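You operate a simulated robot arm through the tools that you are given. There is no shell and no other tool.

You are at the controls of a simulated robot arm. One attempt, no reset.

Task
Put things in order on the pale workbench. At the end: the wide bobbin from the pale workbench stands where the tiny grey cone stood; the round red tin (marked "BAD") stands where the round green tin (marked "GOOD") stood; the tiny grey cone stands where the round red tin stood; the round green tin is in the brown dark basket; whatever was shut is shut again. Leave all else as you found it, and nothing knocked over.

Only the result counts: the job must be done as asked and must still hold three seconds after the hand-in. Knocking over, shifting, dropping, spilling or breaking anything else fails it.

Robot
A 7-joint arm with a two-finger parallel gripper, fixed in place. Base frame: the origin is at the foot of the arm, x ahead of it, y to its left, z up; the work surface is at about z = 0. Lengths are in m, angles in degrees, forces in N, time in s.
With the tool pointing down near the work surface it reaches from about 0.24 to 0.62 m from the base axis. Its first joint turns from -66.0 to 66.0 degrees. Payload 2.6 kg.
Tool frame: the origin (TCP) lies between the finger pads and is the grasp point; the fingertips stand 0.03 m ahead of it; z points along the fingers, y is the line along which they close. Largest opening 0.094 m; finger width 0.028, thickness 0.01; the body of the gripper, 0.05 by 0.096 m, starts 0.055 m behind the TCP.
Orientation is that of the tool frame in the base frame, as a unit quaternion [x, y, z, w]. With the fingers straight down and closing along the base's y, the tool's x points along the base's -x, its y along +y and its z along -z.

Tools
- The arm moves only by the tool nudge_tool. Its argument "series" is a list of rows, each a list of 7 numbers: the closure, from 0 (fully open) to 1 (shut), then the shift along the tool's x, y, z in m, then the turn, a rotation vector about the tool's x, y, z in degrees. In form: [[grip, tx, ty, tz, ax, ay, az], ...]. A call has 1 to 20 rows; each row shifts and turns the commanded pose from where the row before left it, along the tool's axes as they then stand. Each row takes 0.2 s and may step no farther than 0.05 m and 8.6 degrees from the row before; otherwise, or with a gripper value out of range, the whole call is refused. A pose out of reach is approached as far as the arm can. The call stops where the force on the tool passes 40 N (or 10 N more than at its start, if that is more) or the arm is blocked; 0.2 s more then pass. The fingers move at their own pace (about 0.072 m/s each) and stop on an object; they squeeze with about 43 N. The grip force told is the motor's: it shows also when the fingers shut on nothing. Time passes only in rows, and 0.2 s behind the last, so rows that do not move let the fingers close. The reply holds the time, the measured pose of the TCP, the force on the tool along the base axes, the opening and the grip force, in the units named above and with some noise, with the torque about the TCP (base axes, N m) and any sound that the robot's microphone picked up, and new pictures: "pictures" is both (left out), scene, wrist or none.
- Cameras (640 x 400 px; columns grow to the right, rows downward): "scene" is fixed at [0.0333, 0.4168, 0.5771]; the picture's right is [-0.91, -0.41, 0.00], its down [-0.20, 0.45, -0.87] and it looks along [0.36, -0.80, -0.49] (base axes); focal length 364 px, centre (320, 200). "wrist" rides on the gripper at [0.076, 0.014, -0.102] in the tool frame; the picture's right is [-0.18, 0.98, 0.00], its down [-0.75, -0.14, -0.64] and it looks along [-0.63, -0.12, 0.77] (tool axes); focal length 243 px, centre (320, 200).
- locate(camera, pixels): for up to 12 pixels [column, row] of the newest picture of that camera ("zoom" is the newest enlarged one), the place [x, y, z] in the base frame of the surface seen there, good to about 0.003 m, but the place of the scene camera against the robot may be out by one fixed shift of up to 0.018 m in any direction. No time passes.
- close_up(camera, box): a new picture of the part [left, top, right, bottom] of that camera's present view, enlarged. No time passes.
- sign_off(): hands the job in; it is judged then, once.

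Unless the task says otherwise, let go and move clear before handing in.

The tools are called after "Request:" by a JSON object that holds its "fn" and its "kwargs". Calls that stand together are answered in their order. nudge_tool: Moves the arm, as the interface text tells. Its arguments: {"type":"object","properties":{"series":{"type":"array","items":{"type":"array","items":{"type":"number"}}},"pictures":{"type":"string","enum":["both","scene","wrist","none"]}},"required":["series"]} The other tools are called the same way: locate (camera, pixels) gives the place of the surface under pixels of a picture; close_up (camera, box) takes an enlarged picture of a part of a camera's view; sign_off () hands the job in.

At the start:

```text
time: 0.0
tool_pos: [0.349, -0.206, 0.3217]
orientation: [0.0, 1.0, -0.001, -0.001]
wrist_force: [0.4, 0.5, 0.0]
moment: [-0.01, 0.04, 0.0]
gripper_width: 0.0941
gripper_force: 0.1
```

scene: 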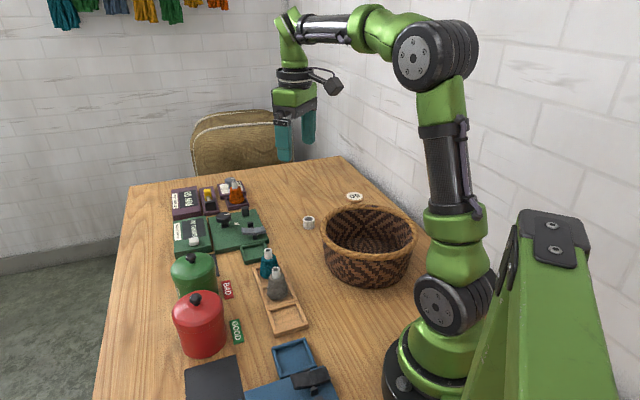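
wrist: 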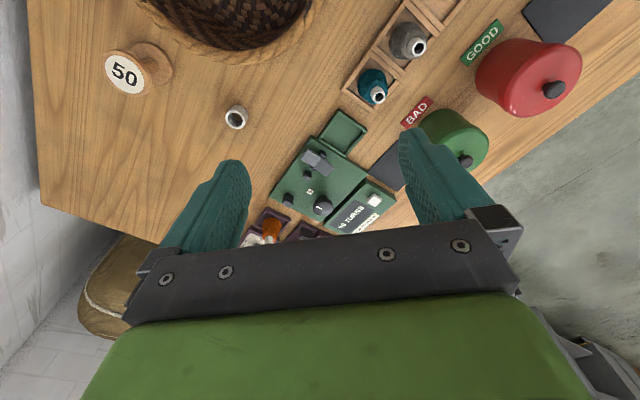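

The pictures show a red tin near scene (200,325), a green tin near (195,275), a grey cone at (277,285) in a tray, a basket at (370,245), and bobbin-like things at (308,222) and (355,197). I'll take enlarged views before moving.

Request:
{"fn": "close_up", "kwargs": {"camera": "scene", "box": [160, 220, 340, 400]}}

Request:
{"fn": "close_up", "kwargs": {"camera": "scene", "box": [150, 160, 290, 260]}}

Request:
{"fn": "close_up", "kwargs": {"camera": "wrist", "box": [240, 0, 640, 250]}}

Request:
{"fn": "close_up", "kwargs": {"camera": "scene", "box": [280, 170, 440, 300]}}

```text
2.22 times, centred on (250, 310) of scene
```

zoom: 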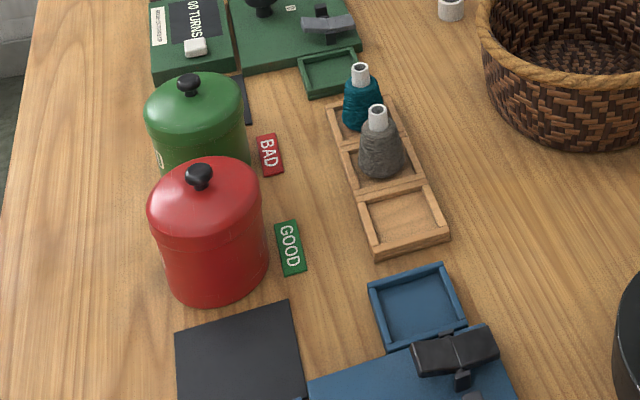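

```text
4.00 times, centred on (220, 210) of scene
```

zoom: 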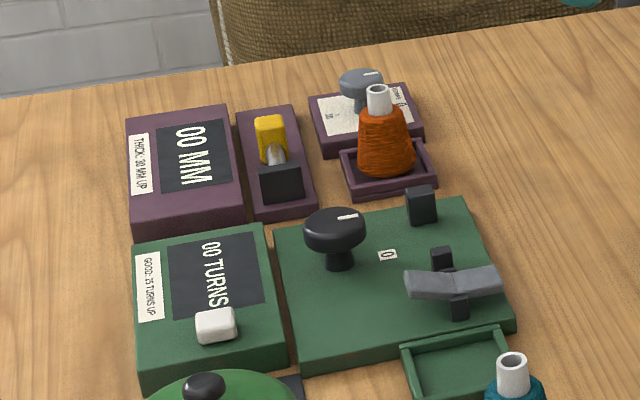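

```text
1.60 times, centred on (440, 125) of wrist
```

zoom: 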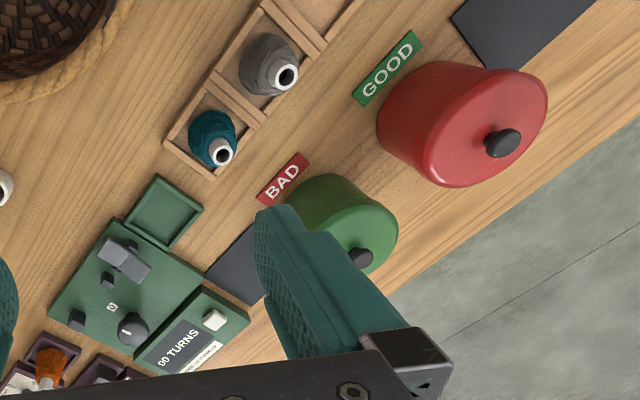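

```text
3.08 times, centred on (360, 235) of scene
```

zoom: 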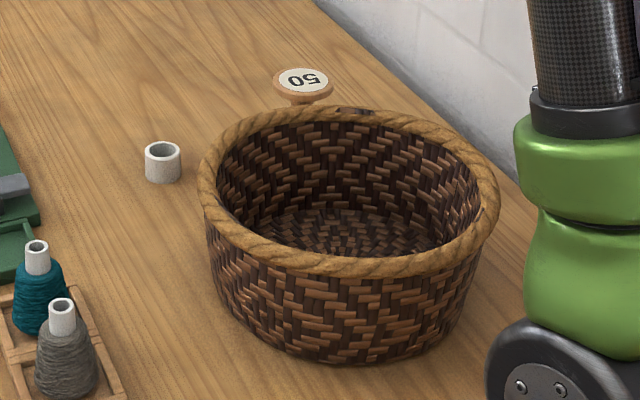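

The close-ups show lidded tins with black knobs, the grey cone in the middle tray slot, a flanged bobbin marked "50" behind the basket and a small white tube. I'll measure these places now.

Request:
{"fn": "locate", "kwargs": {"camera": "scene", "pixels": [[195, 299], [200, 310], [175, 320], [224, 318], [202, 355], [194, 241], [175, 270], [214, 268], [276, 270], [268, 252], [277, 298], [355, 196]]}}

Request:
{"fn": "locate", "kwargs": {"camera": "wrist", "pixels": [[124, 72], [150, 62], [236, 117], [235, 108], [418, 47], [378, 96], [555, 90], [465, 160], [530, 60], [455, 130], [405, 40], [230, 20]]}}

Request:
{"fn": "close_up", "kwargs": {"camera": "wrist", "box": [60, 0, 320, 160]}}

```text
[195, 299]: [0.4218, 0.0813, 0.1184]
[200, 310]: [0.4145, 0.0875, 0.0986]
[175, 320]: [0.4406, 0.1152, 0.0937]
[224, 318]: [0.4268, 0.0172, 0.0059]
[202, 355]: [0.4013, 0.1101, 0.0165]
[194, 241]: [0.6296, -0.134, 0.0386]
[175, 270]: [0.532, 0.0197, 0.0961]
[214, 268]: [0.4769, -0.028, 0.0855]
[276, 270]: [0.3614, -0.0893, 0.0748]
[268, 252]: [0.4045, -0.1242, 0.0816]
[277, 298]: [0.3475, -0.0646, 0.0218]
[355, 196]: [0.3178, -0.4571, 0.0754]
```

```text
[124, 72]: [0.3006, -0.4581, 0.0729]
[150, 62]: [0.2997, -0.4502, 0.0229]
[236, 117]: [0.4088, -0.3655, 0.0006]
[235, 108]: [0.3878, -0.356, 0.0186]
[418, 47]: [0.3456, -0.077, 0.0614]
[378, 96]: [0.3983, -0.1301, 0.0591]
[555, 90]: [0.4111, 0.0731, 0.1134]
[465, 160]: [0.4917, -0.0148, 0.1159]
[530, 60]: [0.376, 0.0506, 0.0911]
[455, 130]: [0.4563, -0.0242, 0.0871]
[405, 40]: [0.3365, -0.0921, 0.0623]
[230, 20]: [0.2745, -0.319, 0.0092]
```

```text
2.46 times, centred on (190, 80) of wrist
```

zoom: 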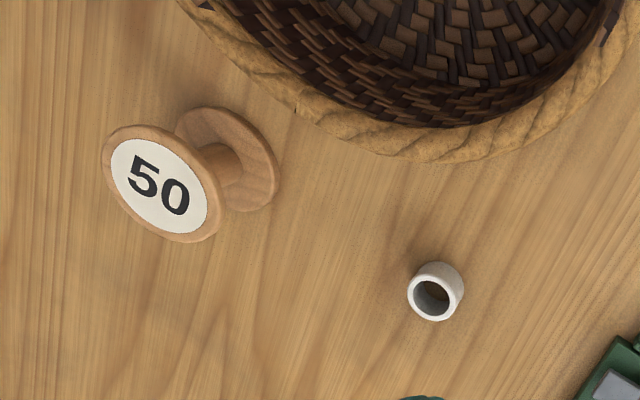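

The bobbin's top reads (0.30,-0.458,0.073) by the wrist camera, and the tins look about 0.09 m wide, close to the gripper's limit. I'll move above the tins at safe height to measure them better.

Request:
{"fn": "nudge_tool", "kwargs": {"series": [[0, -0.01, 0.04, 0, 0, 0, 0], [0, -0.01, 0.04, 0, 0, 0, 0], [0, -0.01, 0.04, 0, 0, 0, 0], [0, -0.01, 0.04, 0, 0, 0, 0], [0, -0.01, 0.04, 0, 0, 0, 0], [0, -0.005, 0.02, 0, 0, 0, 0], [0, 0, 0, 0, 0, 0, 0]]}}

```text
time: 1.6
tool_pos: [0.404, 0.0171, 0.3232]
orientation: [0.0, 1.0, 0.0, 0.0]
wrist_force: [-0.4, -0.4, -0.9]
moment: [0.0, 0.02, -0.01]
gripper_width: 0.0941
gripper_force: 0.0
```

scene: 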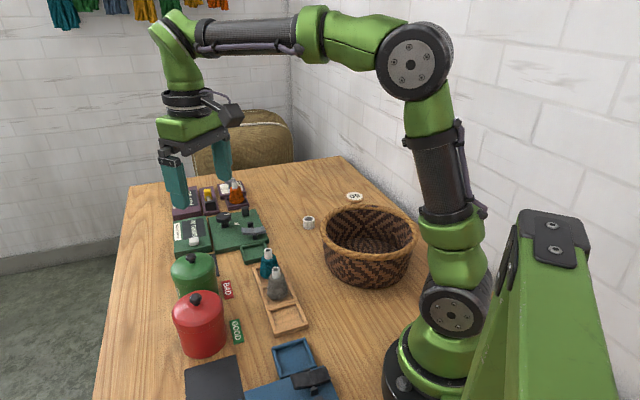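
wrist: 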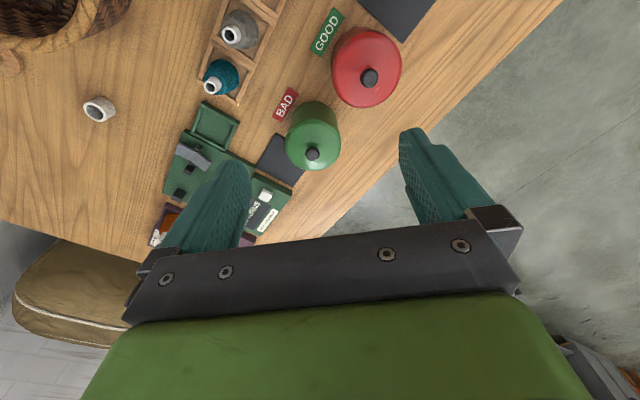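

Both tins are now well in view of the wrist camera: red at (367,68), green at (312,137). I'll enlarge that area and measure the rims.

Request:
{"fn": "close_up", "kwargs": {"camera": "wrist", "box": [190, 0, 430, 190]}}

Request:
{"fn": "close_up", "kwargs": {"camera": "scene", "box": [160, 240, 250, 370]}}

```text
2.11 times, centred on (310, 95) of wrist
```

zoom: 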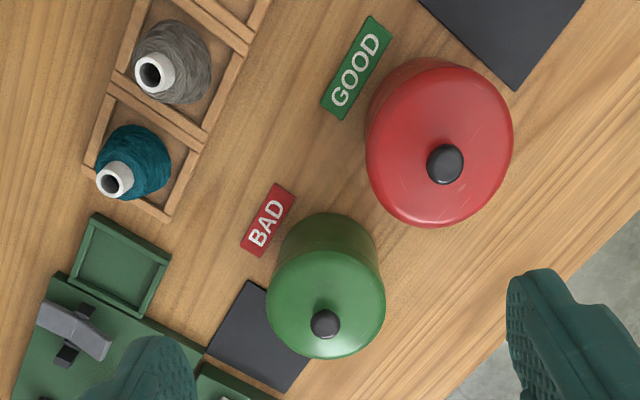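

```text
3.08 times, centred on (205, 305) of scene
```

zoom: 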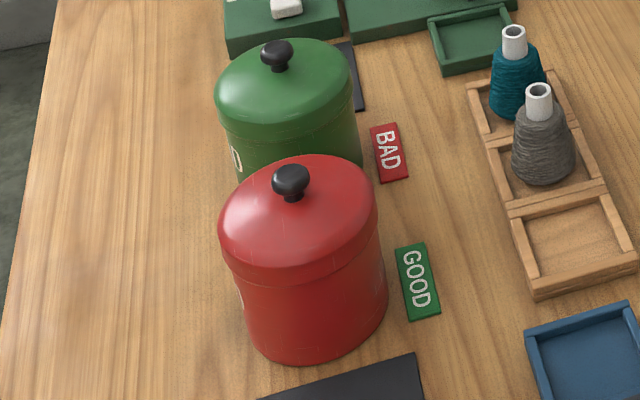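

The lids look round with a rim overhang. I'll locate points on the rims and knobs of both tins, and on the tray slot, from this zoom — first I need the wrist zoom again, since the newest one is of the scene.

Request:
{"fn": "close_up", "kwargs": {"camera": "wrist", "box": [190, 0, 430, 190]}}

Request:
{"fn": "locate", "kwargs": {"camera": "zoom", "pixels": [[371, 150], [509, 140], [440, 222], [475, 75], [445, 163], [270, 300], [382, 300], [322, 354], [320, 262], [325, 323], [395, 80], [300, 230]]}}

Request:
{"fn": "locate", "kwargs": {"camera": "zoom", "pixels": [[152, 78], [115, 180], [205, 128], [116, 72], [251, 37], [88, 165], [165, 215], [212, 90], [183, 85], [155, 10], [255, 250], [340, 110]]}}

```text
2.11 times, centred on (310, 95) of wrist
```

zoom: 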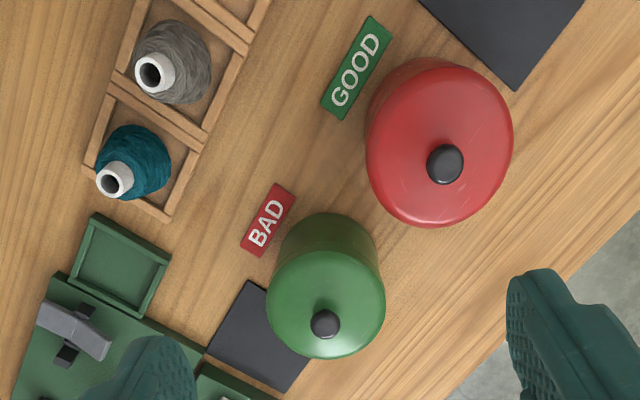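

```text
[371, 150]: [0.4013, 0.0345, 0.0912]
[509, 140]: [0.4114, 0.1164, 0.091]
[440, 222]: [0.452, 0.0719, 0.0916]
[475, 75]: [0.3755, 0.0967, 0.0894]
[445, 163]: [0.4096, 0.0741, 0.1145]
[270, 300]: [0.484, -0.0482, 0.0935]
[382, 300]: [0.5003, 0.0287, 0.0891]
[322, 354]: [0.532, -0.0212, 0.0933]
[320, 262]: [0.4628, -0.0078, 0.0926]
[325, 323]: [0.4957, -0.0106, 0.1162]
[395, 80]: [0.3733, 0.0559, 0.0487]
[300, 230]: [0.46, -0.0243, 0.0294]
```

```text
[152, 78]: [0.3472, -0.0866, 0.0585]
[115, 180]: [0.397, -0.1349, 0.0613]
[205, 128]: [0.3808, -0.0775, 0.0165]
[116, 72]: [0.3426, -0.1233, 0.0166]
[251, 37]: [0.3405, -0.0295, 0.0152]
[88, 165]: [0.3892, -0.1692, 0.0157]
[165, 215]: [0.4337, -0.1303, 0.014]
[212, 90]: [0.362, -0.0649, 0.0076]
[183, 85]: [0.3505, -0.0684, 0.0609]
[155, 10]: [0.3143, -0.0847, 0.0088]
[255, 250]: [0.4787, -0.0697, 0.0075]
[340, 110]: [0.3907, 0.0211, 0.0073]
```

Rim points give the red lid centre ≈(0.410,0.0745), Ø≈0.085, and the green lid centre ≈(0.495,-0.0105), Ø≈0.081, with knob tops at z≈0.116. I'll go above the green tin to check alignment and see whether the lid is loose.

Request:
{"fn": "nudge_tool", "kwargs": {"series": [[0, -0.02275, -0.0069, 0.02, 0, 0, 0], [0, -0.02275, -0.0069, 0.03, 0, 0, 0], [0, -0.02275, -0.0069, 0.03, 0, 0, 0], [0, -0.02275, -0.0069, 0.03, 0, 0, 0], [0, 0, 0, 0, 0, 0, 0]]}}

```text
time: 2.8
tool_pos: [0.4985, -0.014, 0.2095]
orientation: [-0.001, 1.0, 0.001, 0.0]
wrist_force: [-1.3, 0.3, 0.4]
moment: [0.02, 0.02, -0.02]
gripper_width: 0.094
gripper_force: 0.1
```

scene: 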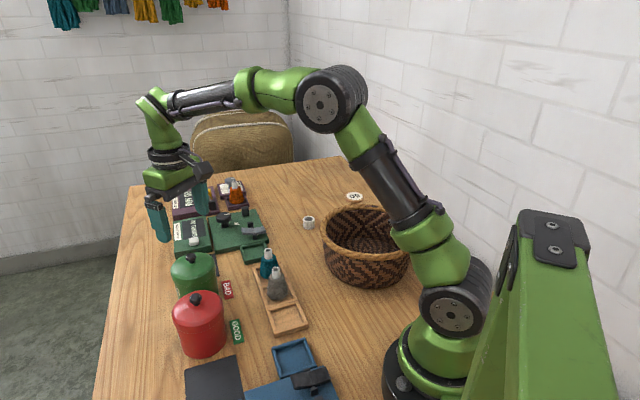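
wrist: 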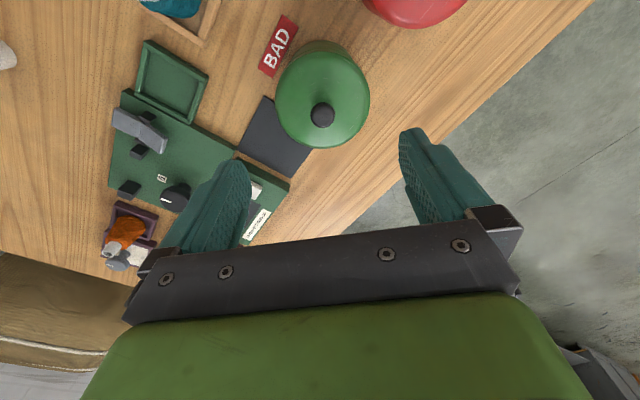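

The green lid and knob are at wrist (322,115). I'll measure the knob and rim again from this nearer view.

Request:
{"fn": "close_up", "kwargs": {"camera": "wrist", "box": [230, 20, 430, 170]}}

Request:
{"fn": "locate", "kwargs": {"camera": "wrist", "pixels": [[322, 115], [322, 106], [314, 117], [330, 117], [322, 124], [277, 95], [368, 95], [324, 144], [300, 136], [350, 136], [322, 135], [325, 60]]}}

```text
2.67 times, centred on (330, 95) of wrist
```

zoom: 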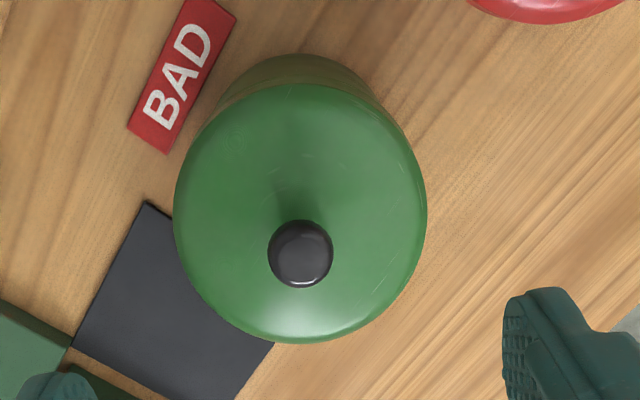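

```text
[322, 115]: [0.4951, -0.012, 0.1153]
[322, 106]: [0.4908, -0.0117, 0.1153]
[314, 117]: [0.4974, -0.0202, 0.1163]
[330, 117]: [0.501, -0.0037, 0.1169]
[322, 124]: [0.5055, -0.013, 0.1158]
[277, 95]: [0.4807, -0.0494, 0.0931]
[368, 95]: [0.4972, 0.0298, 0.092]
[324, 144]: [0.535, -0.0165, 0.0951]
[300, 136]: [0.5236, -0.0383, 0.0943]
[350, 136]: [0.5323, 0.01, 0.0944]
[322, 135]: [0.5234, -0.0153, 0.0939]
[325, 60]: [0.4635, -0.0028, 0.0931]
```

The knob top is at (0.496,-0.0115,0.116) and the lid surface at z≈0.094. I'll part-close the fingers and lower so the tips straddle the knob just above the lid.

Request:
{"fn": "nudge_tool", "kwargs": {"series": [[0.5, 0, 0, 0.02, 0, 0, 0], [0.5, 0, 0, 0.02, 0, 0, 0], [0.5, 0, 0, 0.02, 0, 0, 0], [0.5, 0, 0, 0.018, 0, 0, 0], [0.5, 0, 0, 0, 0, 0, 0]]}}

```text
time: 4.0
tool_pos: [0.4963, -0.0134, 0.1322]
orientation: [0.001, 1.0, 0.0, 0.0]
wrist_force: [0.0, 0.2, 0.1]
moment: [-0.03, -0.01, 0.04]
gripper_width: 0.047
gripper_force: 0.1
```

scene: 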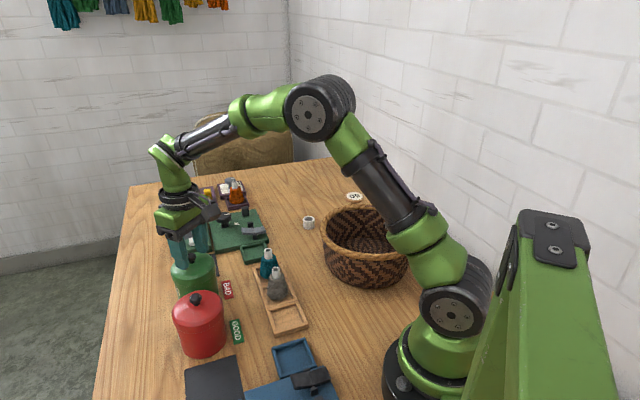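
wrist: 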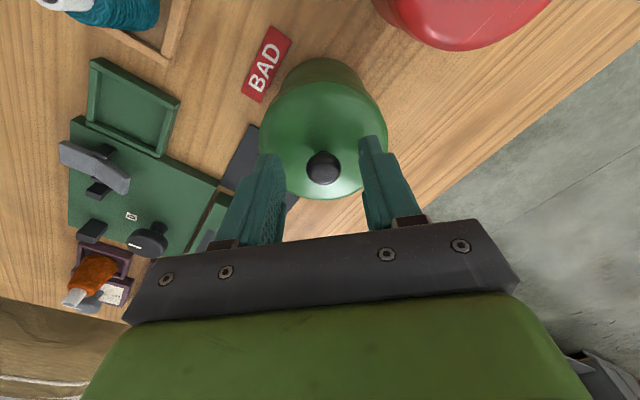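

The knob at wrist (323,168) sits between the fingertips. I'll close on it and wait for the reading.

Request:
{"fn": "nudge_tool", "kwargs": {"series": [[1, 0, 0, 0, 0, 0, 0], [1, 0, 0, 0, 0, 0, 0], [1, 0, 0, 0, 0, 0, 0], [1, 0, 0, 0, 0, 0, 0]], "pictures": "wrist"}}

```text
time: 5.0
tool_pos: [0.4971, -0.0139, 0.1331]
orientation: [-0.001, 1.0, 0.0, 0.0]
wrist_force: [0.4, -0.1, 0.5]
moment: [0.0, -0.03, -0.07]
gripper_width: 0.0197
gripper_force: 42.7
heard: snap
```

wrist: 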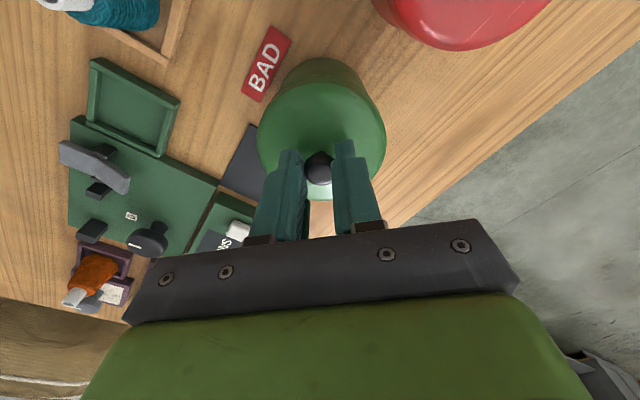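

The fingers stopped at 0.0197 m on the knob with 42.7 N, and the microphone heard a "snap". I'll look closely before lifting anything.

Request:
{"fn": "close_up", "kwargs": {"camera": "wrist", "box": [220, 40, 420, 240]}}

Request:
{"fn": "close_up", "kwargs": {"camera": "scene", "box": [140, 180, 260, 360]}}

```text
2.00 times, centred on (320, 140) of wrist
```

zoom: 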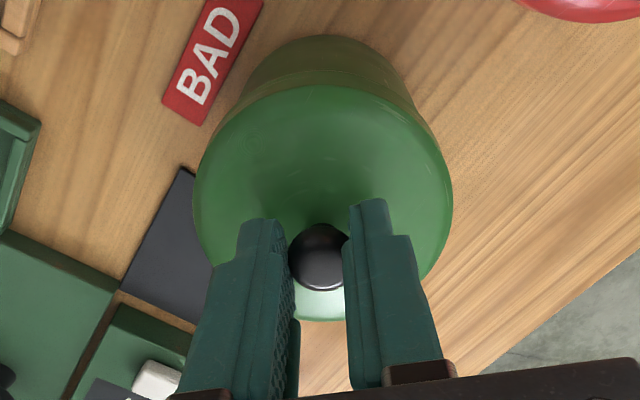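

```text
2.22 times, centred on (200, 270) of scene
```

zoom: 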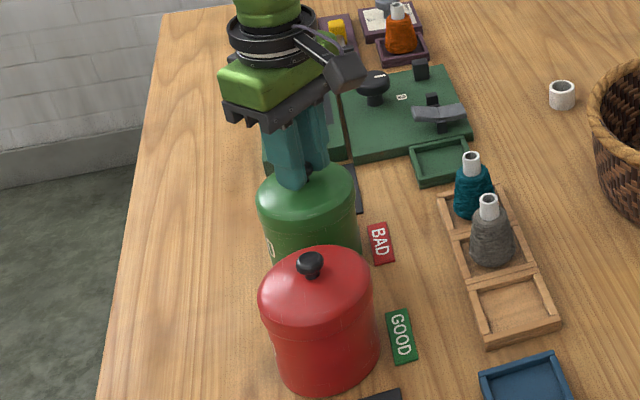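

Nothing looks broken or moved; the snap may just be the fingers meeting the hard knob. I'll lift by only 4 mm and read the weight.

Request:
{"fn": "nudge_tool", "kwargs": {"series": [[1, 0, 0, -0.002, 0, 0, 0], [1, 0, 0, -0.002, 0, 0, 0], [1, 0, 0, 0, 0, 0, 0], [1, 0, 0, 0, 0, 0, 0]]}}

Request:
{"fn": "close_up", "kwargs": {"camera": "scene", "box": [140, 180, 260, 360]}}

Request:
{"fn": "close_up", "kwargs": {"camera": "wrist", "box": [220, 40, 420, 240]}}

```text
time: 6.0
tool_pos: [0.496, -0.0133, 0.1374]
orientation: [-0.002, 1.0, 0.0, 0.0]
wrist_force: [-1.0, 0.8, -0.9]
moment: [-0.01, -0.03, 0.01]
gripper_width: 0.0195
gripper_force: 43.3
```

scene: 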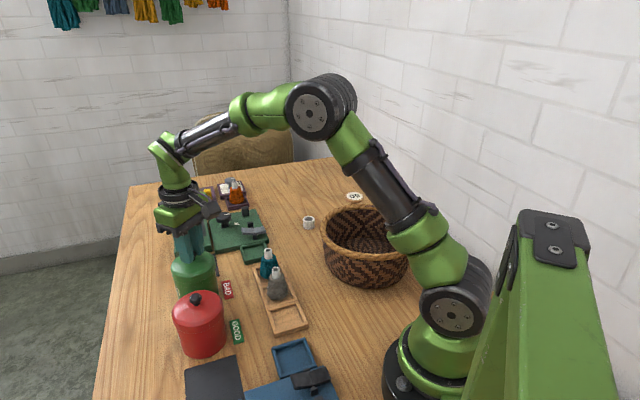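
wrist: 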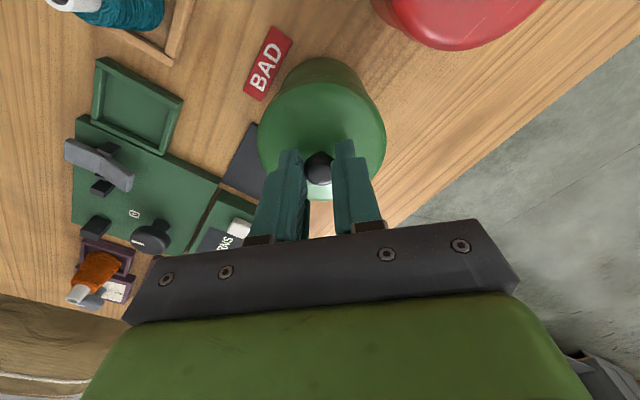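

```text
2.22 times, centred on (200, 270) of scene
```

zoom: 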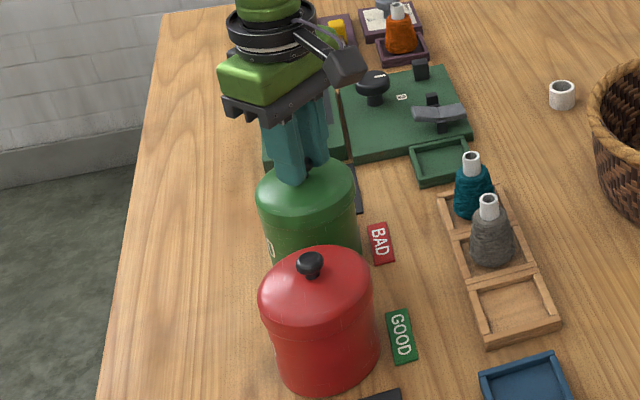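

```text
2.00 times, centred on (320, 140) of wrist
```

zoom: 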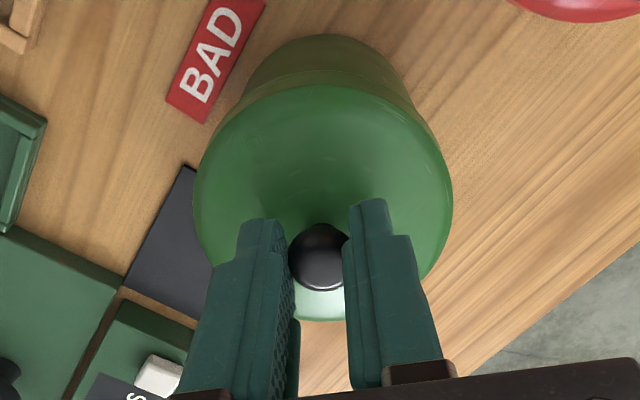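

In the zoom the tin's body edge at (330,36) stayed fixed to the lid while the BAD plate shifted, so the tin seems to rise whole. I'll raise another 12 mm to be sure.

Request:
{"fn": "nudge_tool", "kwargs": {"series": [[1, 0, 0, -0.004, 0, 0, 0], [1, 0, 0, -0.004, 0, 0, 0], [1, 0, 0, -0.004, 0, 0, 0], [1, 0, 0, 0, 0, 0, 0]]}}

Request:
{"fn": "close_up", "kwargs": {"camera": "scene", "box": [140, 180, 260, 360]}}

Request:
{"fn": "close_up", "kwargs": {"camera": "wrist", "box": [220, 40, 420, 240]}}

```text
time: 7.0
tool_pos: [0.4958, -0.013, 0.1507]
orientation: [0.0, 1.0, 0.001, 0.0]
wrist_force: [0.1, 0.4, -0.5]
moment: [0.01, 0.03, -0.02]
gripper_width: 0.0195
gripper_force: 43.3
```

scene: 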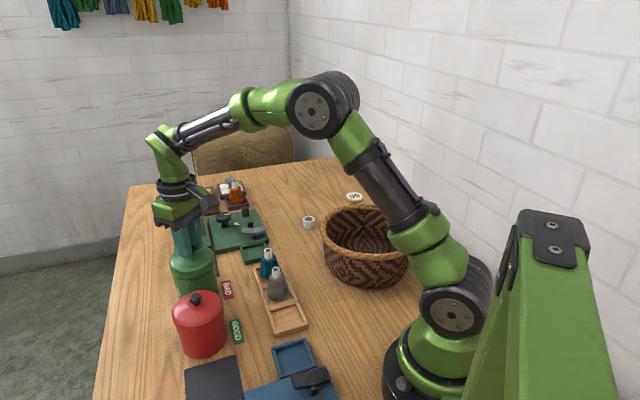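
wrist: 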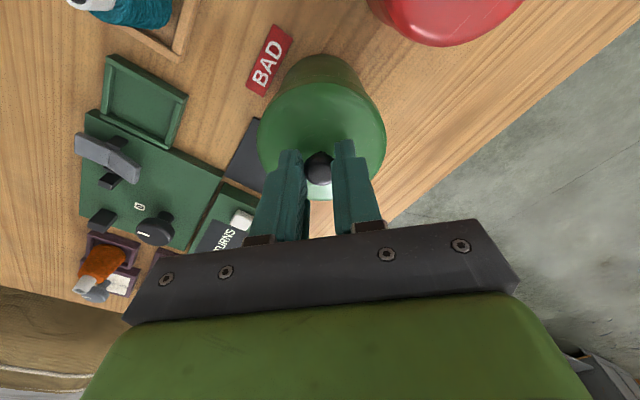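

```text
2.22 times, centred on (200, 270) of scene
```

zoom: 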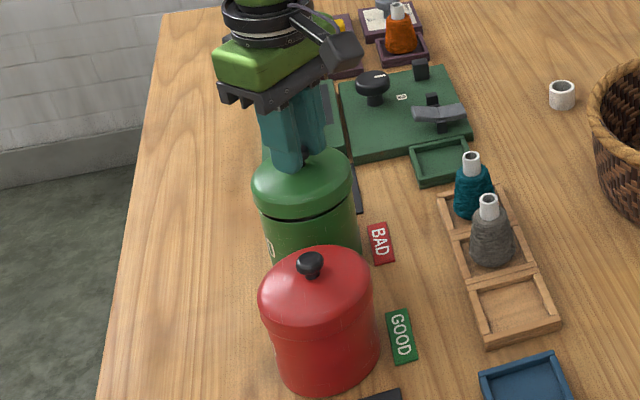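

```text
2.00 times, centred on (320, 140) of wrist
```

zoom: 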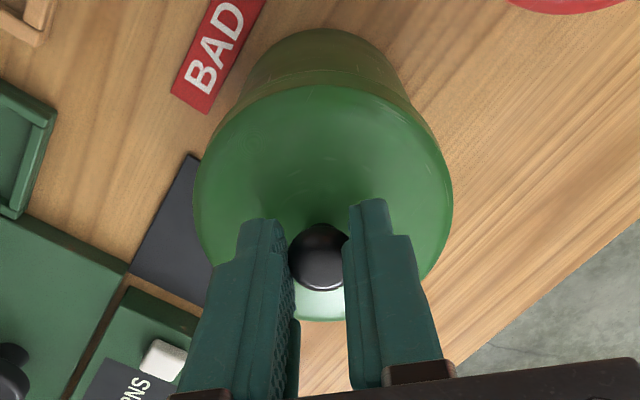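

The scene zoom now shows a dark gap at (305,218) between lid and body, so the lid comes off by the knob. I'll lower it straight back the same 16 mm and see whether it seats.

Request:
{"fn": "nudge_tool", "kwargs": {"series": [[1, 0, 0, 0.004, 0, 0, 0], [1, 0, 0, 0.004, 0, 0, 0], [1, 0, 0, 0.004, 0, 0, 0], [1, 0, 0, 0.004, 0, 0, 0], [1, 0, 0, 0, 0, 0, 0]]}}

Request:
{"fn": "close_up", "kwargs": {"camera": "scene", "box": [140, 180, 260, 360]}}

Request:
{"fn": "close_up", "kwargs": {"camera": "wrist", "box": [220, 40, 420, 240]}}

```text
time: 8.2
tool_pos: [0.4943, -0.0128, 0.1328]
orientation: [-0.001, 1.0, 0.0, 0.001]
wrist_force: [0.1, 0.1, -0.7]
moment: [0.0, 0.0, 0.0]
gripper_width: 0.0197
gripper_force: 42.6
```

scene: 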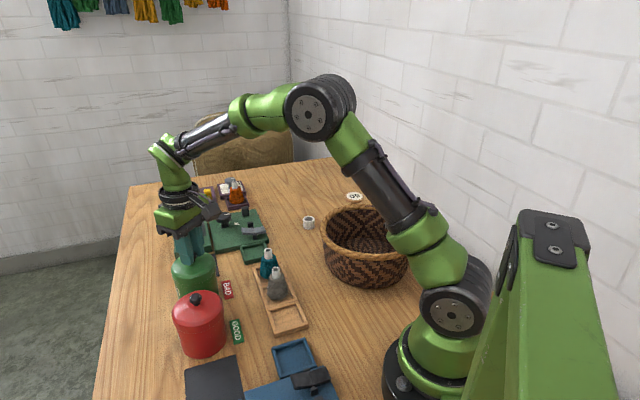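
wrist: 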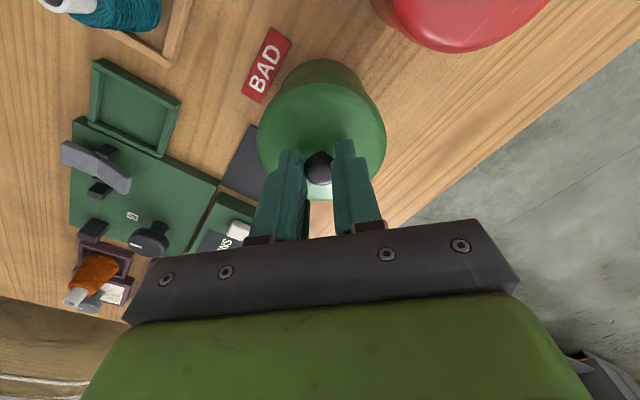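

```text
2.22 times, centred on (200, 270) of scene
```

zoom: 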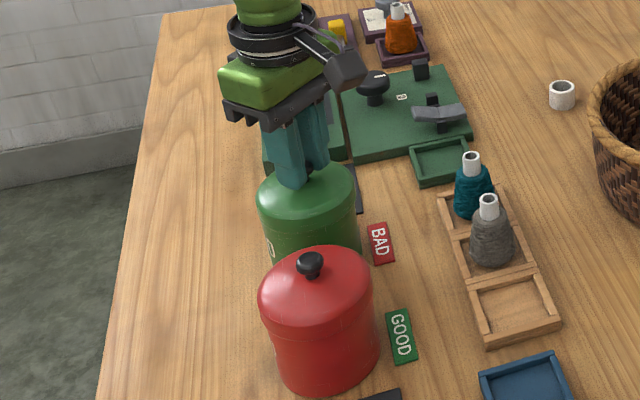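

```text
2.00 times, centred on (320, 140) of wrist
```

zoom: 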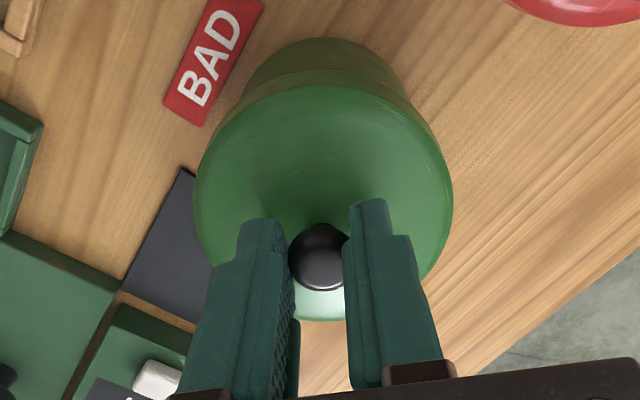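

The lid looks nearly back (no dark gap at (305,218)), but the body edge in the wrist zoom now reads (330,40) against (330,36) originally, so it may be a millimetre or two high. I'll press down in 1 mm steps while watching the force and listening.

Request:
{"fn": "nudge_tool", "kwargs": {"series": [[1, 0, 0, 0.001, 0, 0, 0], [1, 0, 0, 0.001, 0, 0, 0], [1, 0, 0, 0, 0, 0, 0]]}}

Request:
{"fn": "close_up", "kwargs": {"camera": "wrist", "box": [220, 40, 420, 240]}}

```text
time: 9.0
tool_pos: [0.497, -0.0136, 0.1311]
orientation: [-0.001, 1.0, 0.0, 0.0]
wrist_force: [0.7, -1.0, -0.5]
moment: [0.0, 0.0, 0.01]
gripper_width: 0.0198
gripper_force: 43.1
```

scene: 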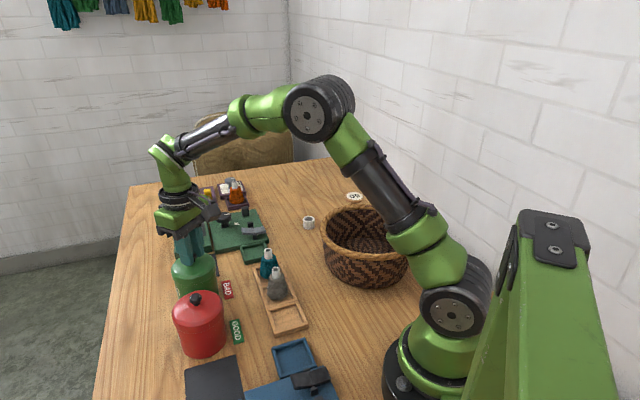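
wrist: 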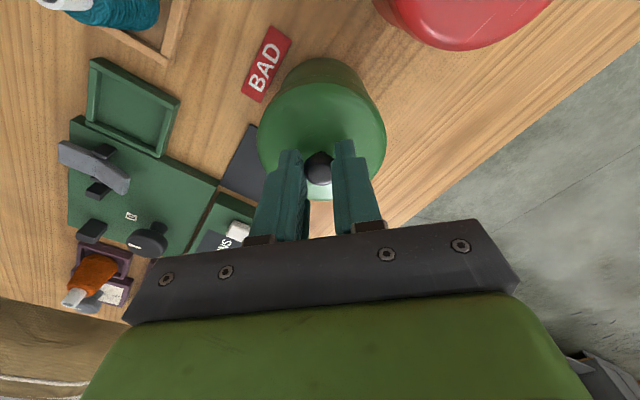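

```text
2.00 times, centred on (320, 140) of wrist
```

zoom: 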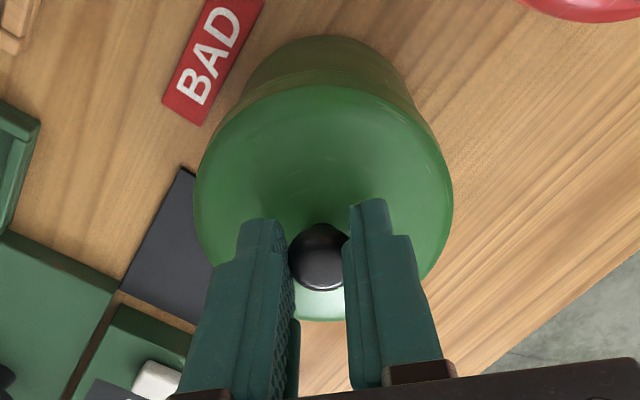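

The body edge is back at (330,36) and the force is still about zero. I'll press on 1 mm at a time until contact force or a snap shows.

Request:
{"fn": "nudge_tool", "kwargs": {"series": [[1, 0, 0, 0.001, 0, 0, 0], [1, 0, 0, 0, 0, 0, 0]], "pictures": "none"}}

Request:
{"fn": "nudge_tool", "kwargs": {"series": [[1, 0, 0, 0.001, 0, 0, 0], [1, 0, 0, 0, 0, 0, 0]], "pictures": "wrist"}}

Request:
{"fn": "close_up", "kwargs": {"camera": "wrist", "box": [220, 40, 420, 240]}}

```text
time: 9.6
tool_pos: [0.4965, -0.0116, 0.1323]
orientation: [-0.002, 1.0, 0.0, 0.002]
wrist_force: [-4.1, 3.5, 15.6]
moment: [-0.13, 0.44, -0.11]
gripper_width: 0.0195
gripper_force: 43.4
heard: snap
```

```text
time: 10.2
tool_pos: [0.4978, -0.0127, 0.1303]
orientation: [-0.001, 1.0, 0.002, 0.003]
wrist_force: [-8.0, 8.3, 30.4]
moment: [0.24, 0.39, 0.0]
gripper_width: 0.0196
gripper_force: 44.0
```

wrist: 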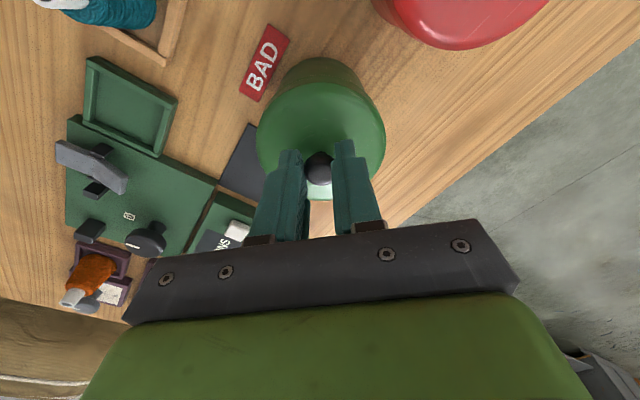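

```text
2.00 times, centred on (320, 140) of wrist
```

zoom: 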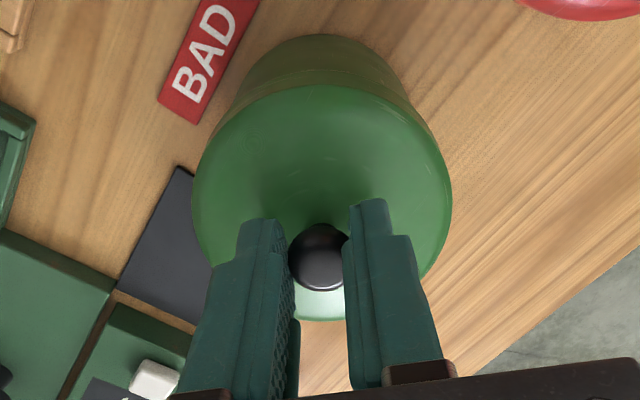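

A "snap" came with the force rising to 15.6 N, then 30 N: the lid has clicked shut again. I'll ease the pressure, open the fingers and rise clear.

Request:
{"fn": "nudge_tool", "kwargs": {"series": [[1, 0, 0, -0.001, 0, 0, 0], [1, 0, 0, 0, 0, 0, 0]], "pictures": "none"}}

Request:
{"fn": "nudge_tool", "kwargs": {"series": [[0.4, 0, 0, 0, 0, 0, 0], [0.4, 0, 0, 0, 0, 0, 0], [0.4, 0, 0, 0, 0, 0, 0]], "pictures": "none"}}

Request:
{"fn": "nudge_tool", "kwargs": {"series": [[0, 0, 0, -0.02, 0, 0, 0], [0, 0, 0, -0.03, 0, 0, 0], [0, 0, 0, -0.03, 0, 0, 0], [0, 0, 0, 0, 0, 0, 0]]}}

Request:
{"fn": "close_up", "kwargs": {"camera": "scene", "box": [140, 180, 260, 360]}}

Request:
{"fn": "close_up", "kwargs": {"camera": "wrist", "box": [230, 20, 430, 170]}}

```text
time: 10.8
tool_pos: [0.4964, -0.0127, 0.1313]
orientation: [-0.001, 1.0, 0.0, 0.002]
wrist_force: [5.3, 7.7, 19.1]
moment: [0.36, -0.61, 0.1]
gripper_width: 0.0198
gripper_force: 42.8
```

```text
time: 11.6
tool_pos: [0.4956, -0.0131, 0.1304]
orientation: [0.0, 1.0, 0.0, 0.0]
wrist_force: [-0.5, 0.7, 0.0]
moment: [-0.04, 0.01, 0.04]
gripper_width: 0.0564
gripper_force: 0.2
```

```text
time: 12.6
tool_pos: [0.4936, -0.0148, 0.2087]
orientation: [0.0, 1.0, 0.0, 0.001]
wrist_force: [-0.5, 0.0, -0.7]
moment: [-0.02, -0.02, -0.01]
gripper_width: 0.094
gripper_force: 0.0
```

scene: 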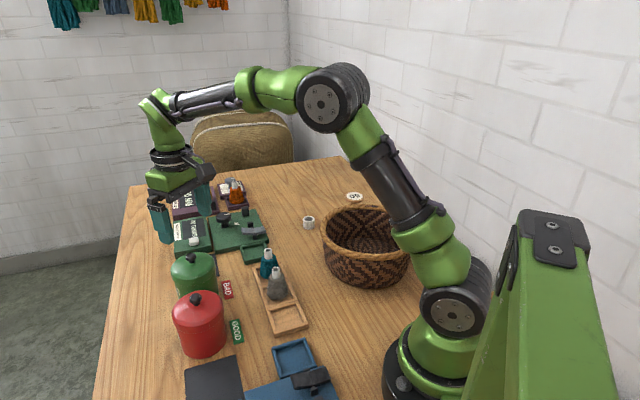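
wrist: 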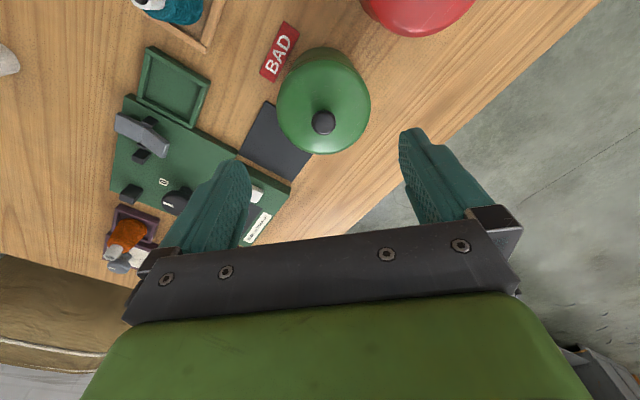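

```text
2.22 times, centred on (200, 270) of scene
```

zoom: 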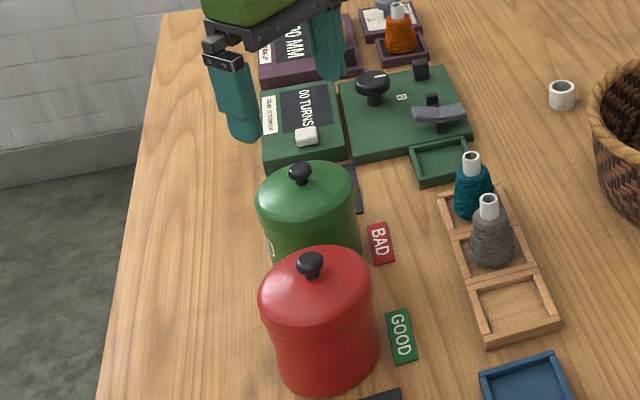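

```text
2.67 times, centred on (330, 95) of wrist
```

zoom: 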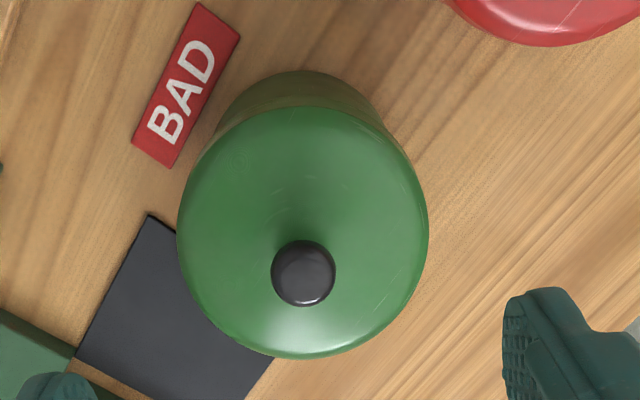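

The lid is seated with no gap, and the tin has not visibly moved. I'll measure the knob and rim again, plus the surroundings where the fingers will go.

Request:
{"fn": "locate", "kwargs": {"camera": "wrist", "pixels": [[323, 122], [323, 113], [315, 123], [332, 123], [323, 131], [279, 100], [369, 103], [324, 151], [300, 145], [350, 145], [255, 192], [275, 130]]}}

Request:
{"fn": "close_up", "kwargs": {"camera": "scene", "box": [160, 250, 230, 310]}}

```text
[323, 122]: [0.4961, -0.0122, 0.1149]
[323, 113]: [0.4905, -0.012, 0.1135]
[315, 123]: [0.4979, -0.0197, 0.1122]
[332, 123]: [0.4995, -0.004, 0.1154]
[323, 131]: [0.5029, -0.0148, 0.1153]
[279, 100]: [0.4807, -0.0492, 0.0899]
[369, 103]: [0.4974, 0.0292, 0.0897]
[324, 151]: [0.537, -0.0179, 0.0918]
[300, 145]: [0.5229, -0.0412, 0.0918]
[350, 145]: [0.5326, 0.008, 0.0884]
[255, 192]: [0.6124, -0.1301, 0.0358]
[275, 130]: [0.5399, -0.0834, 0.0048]
```

```text
6.67 times, centred on (195, 280) of scene
```

zoom: 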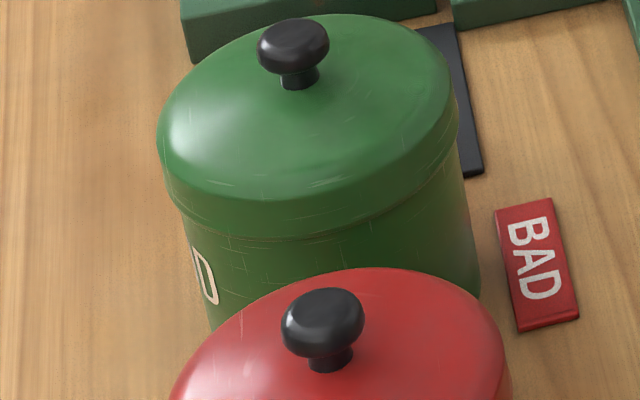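

The rim centre is about (0.495,-0.011) and the counter box is well clear at (0.61,-0.13,0.036). I'll go down with open fingers to just above the lid and check that both fingers straddle the rim.

Request:
{"fn": "nudge_tool", "kwargs": {"series": [[0, 0.0005, 0.0015, 0.03, 0, 0, 0], [0, 0, 0, 0.03, 0, 0, 0], [0, 0, 0, 0.013, 0, 0, 0], [0, 0, 0, 0, 0, 0, 0]]}}

Request:
{"fn": "close_up", "kwargs": {"camera": "wrist", "box": [200, 40, 440, 240]}}

Request:
{"fn": "close_up", "kwargs": {"camera": "scene", "box": [140, 200, 260, 320]}}

```text
time: 13.6
tool_pos: [0.4953, -0.0113, 0.1345]
orientation: [-0.001, 1.0, 0.0, -0.001]
wrist_force: [0.7, -0.3, -1.0]
moment: [0.0, -0.01, -0.01]
gripper_width: 0.0941
gripper_force: 0.0
```

scene: 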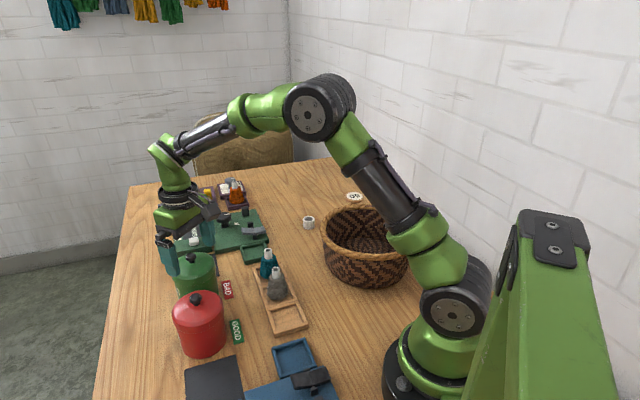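
wrist: 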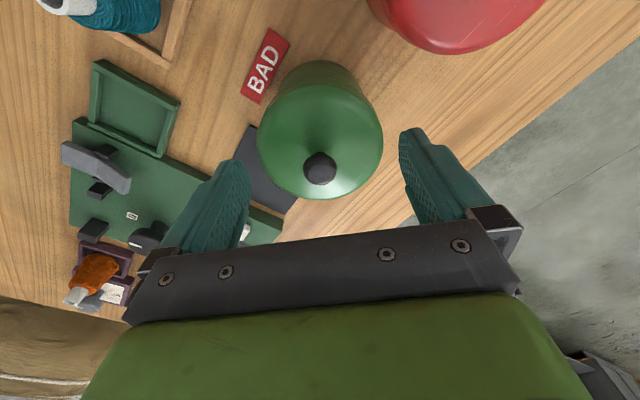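

```text
2.00 times, centred on (320, 140) of wrist
```

zoom: 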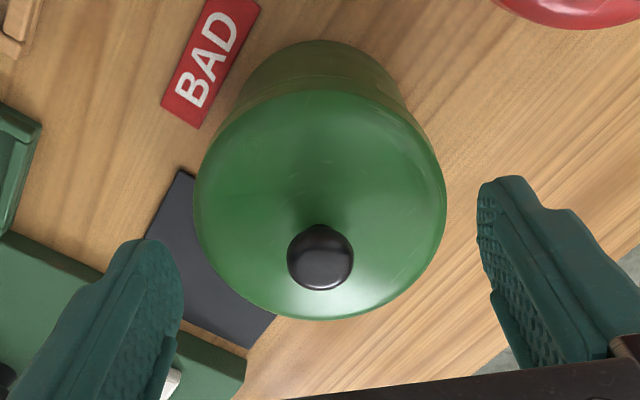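

```text
3.33 times, centred on (200, 260) of scene
```

zoom: 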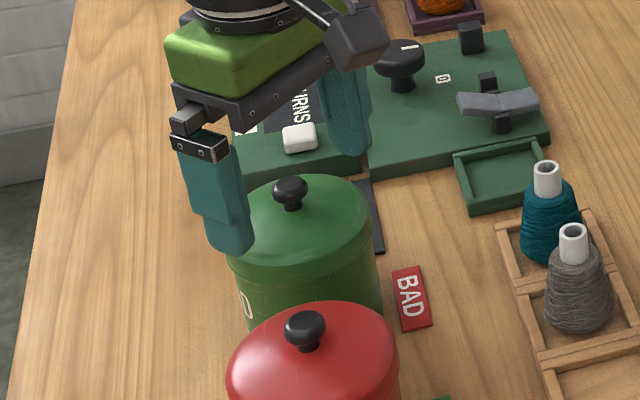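

The tool axis projects to column 320, row ≈169 at knob height, and the knob is at (320,168), so the gripper is centred. I'll lower around the tin with open fingers.

Request:
{"fn": "nudge_tool", "kwargs": {"series": [[0, 0, 0, 0.015, 0, 0, 0], [0, 0, 0, 0.015, 0, 0, 0], [0, 0, 0, 0.015, 0, 0, 0], [0, 0, 0, 0.0155, 0, 0, 0], [0, 0, 0, 0, 0, 0, 0]]}}

Request:
{"fn": "close_up", "kwargs": {"camera": "wrist", "box": [200, 40, 440, 240]}}

Request:
{"fn": "close_up", "kwargs": {"camera": "scene", "box": [140, 200, 260, 320]}}

```text
time: 14.8
tool_pos: [0.4951, -0.0111, 0.0754]
orientation: [0.0, 1.0, 0.001, 0.0]
wrist_force: [0.0, 0.8, -0.3]
moment: [0.0, -0.01, 0.01]
gripper_width: 0.0941
gripper_force: 0.0
```

scene: 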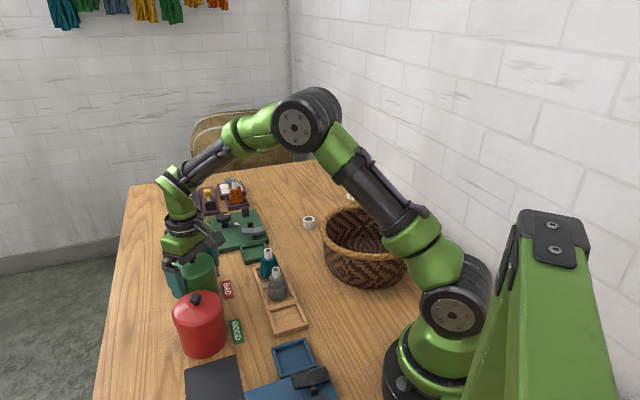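
wrist: 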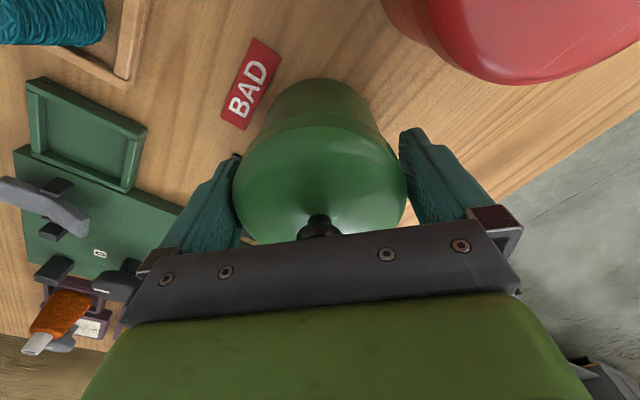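

```text
2.00 times, centred on (320, 140) of wrist
```

zoom: 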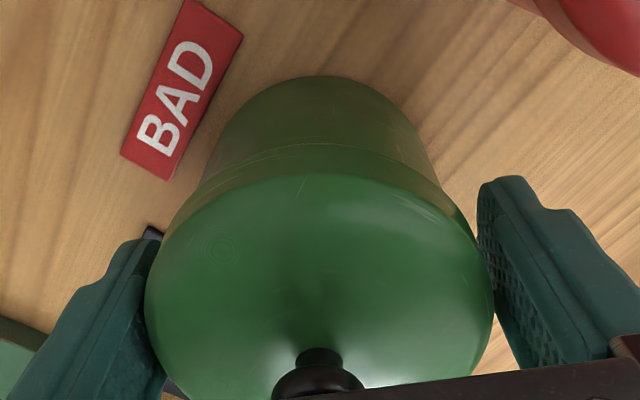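

```text
3.33 times, centred on (200, 260) of scene
```

zoom: 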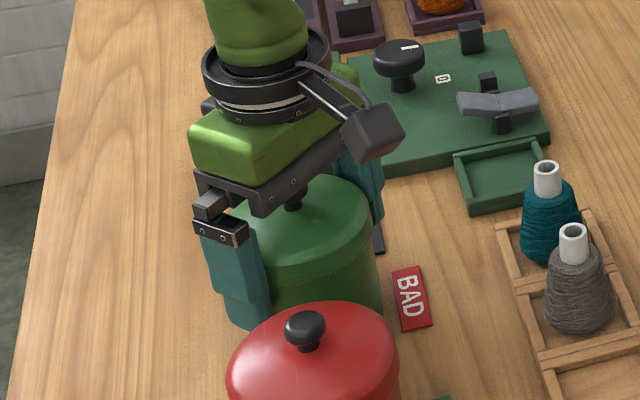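

The fingers straddle the tin with clearance on both sides and no contact force. I'll close on it and watch the opening and any sound.

Request:
{"fn": "nudge_tool", "kwargs": {"series": [[0.1, 0, 0, 0.005, 0, 0, 0], [1, 0, 0, 0, 0, 0, 0], [1, 0, 0, 0, 0, 0, 0], [1, 0, 0, 0, 0, 0, 0]]}}

Request:
{"fn": "close_up", "kwargs": {"camera": "wrist", "box": [200, 40, 440, 240]}}

```text
time: 15.5
tool_pos: [0.4949, -0.0116, 0.0755]
orientation: [0.001, 1.0, 0.0, 0.003]
wrist_force: [-2.9, -0.6, 3.9]
moment: [0.01, -0.06, 0.04]
gripper_width: 0.088
gripper_force: 43.3
stopped in row 3: the force on the tool passed its limit at 41 N (the readings are from after the stop); the commanded pose is now the measured one
```

scene: 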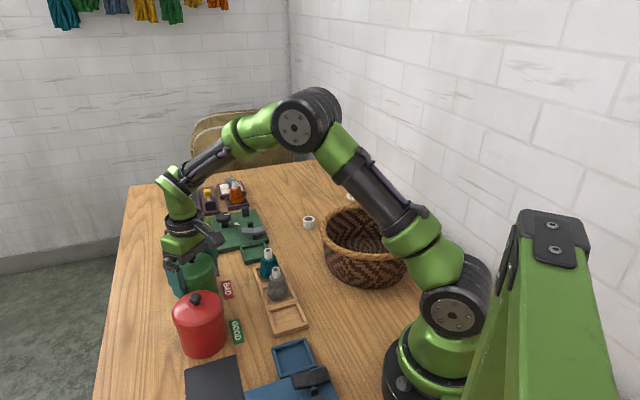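
wrist: 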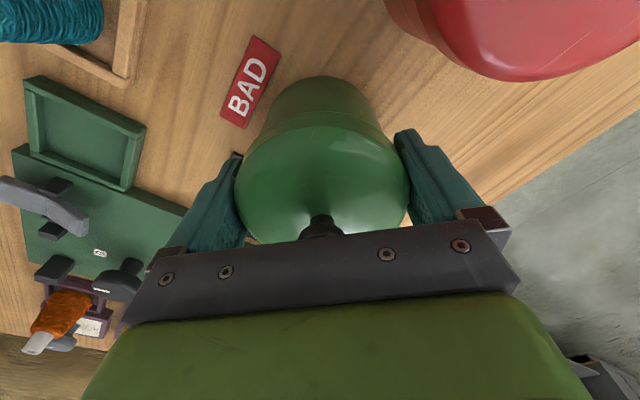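

```text
2.00 times, centred on (320, 140) of wrist
```

zoom: 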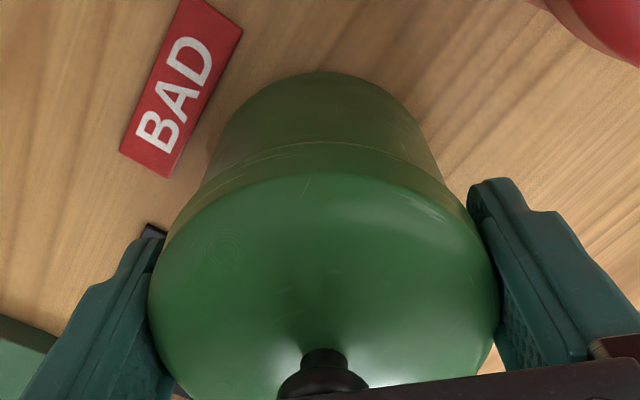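

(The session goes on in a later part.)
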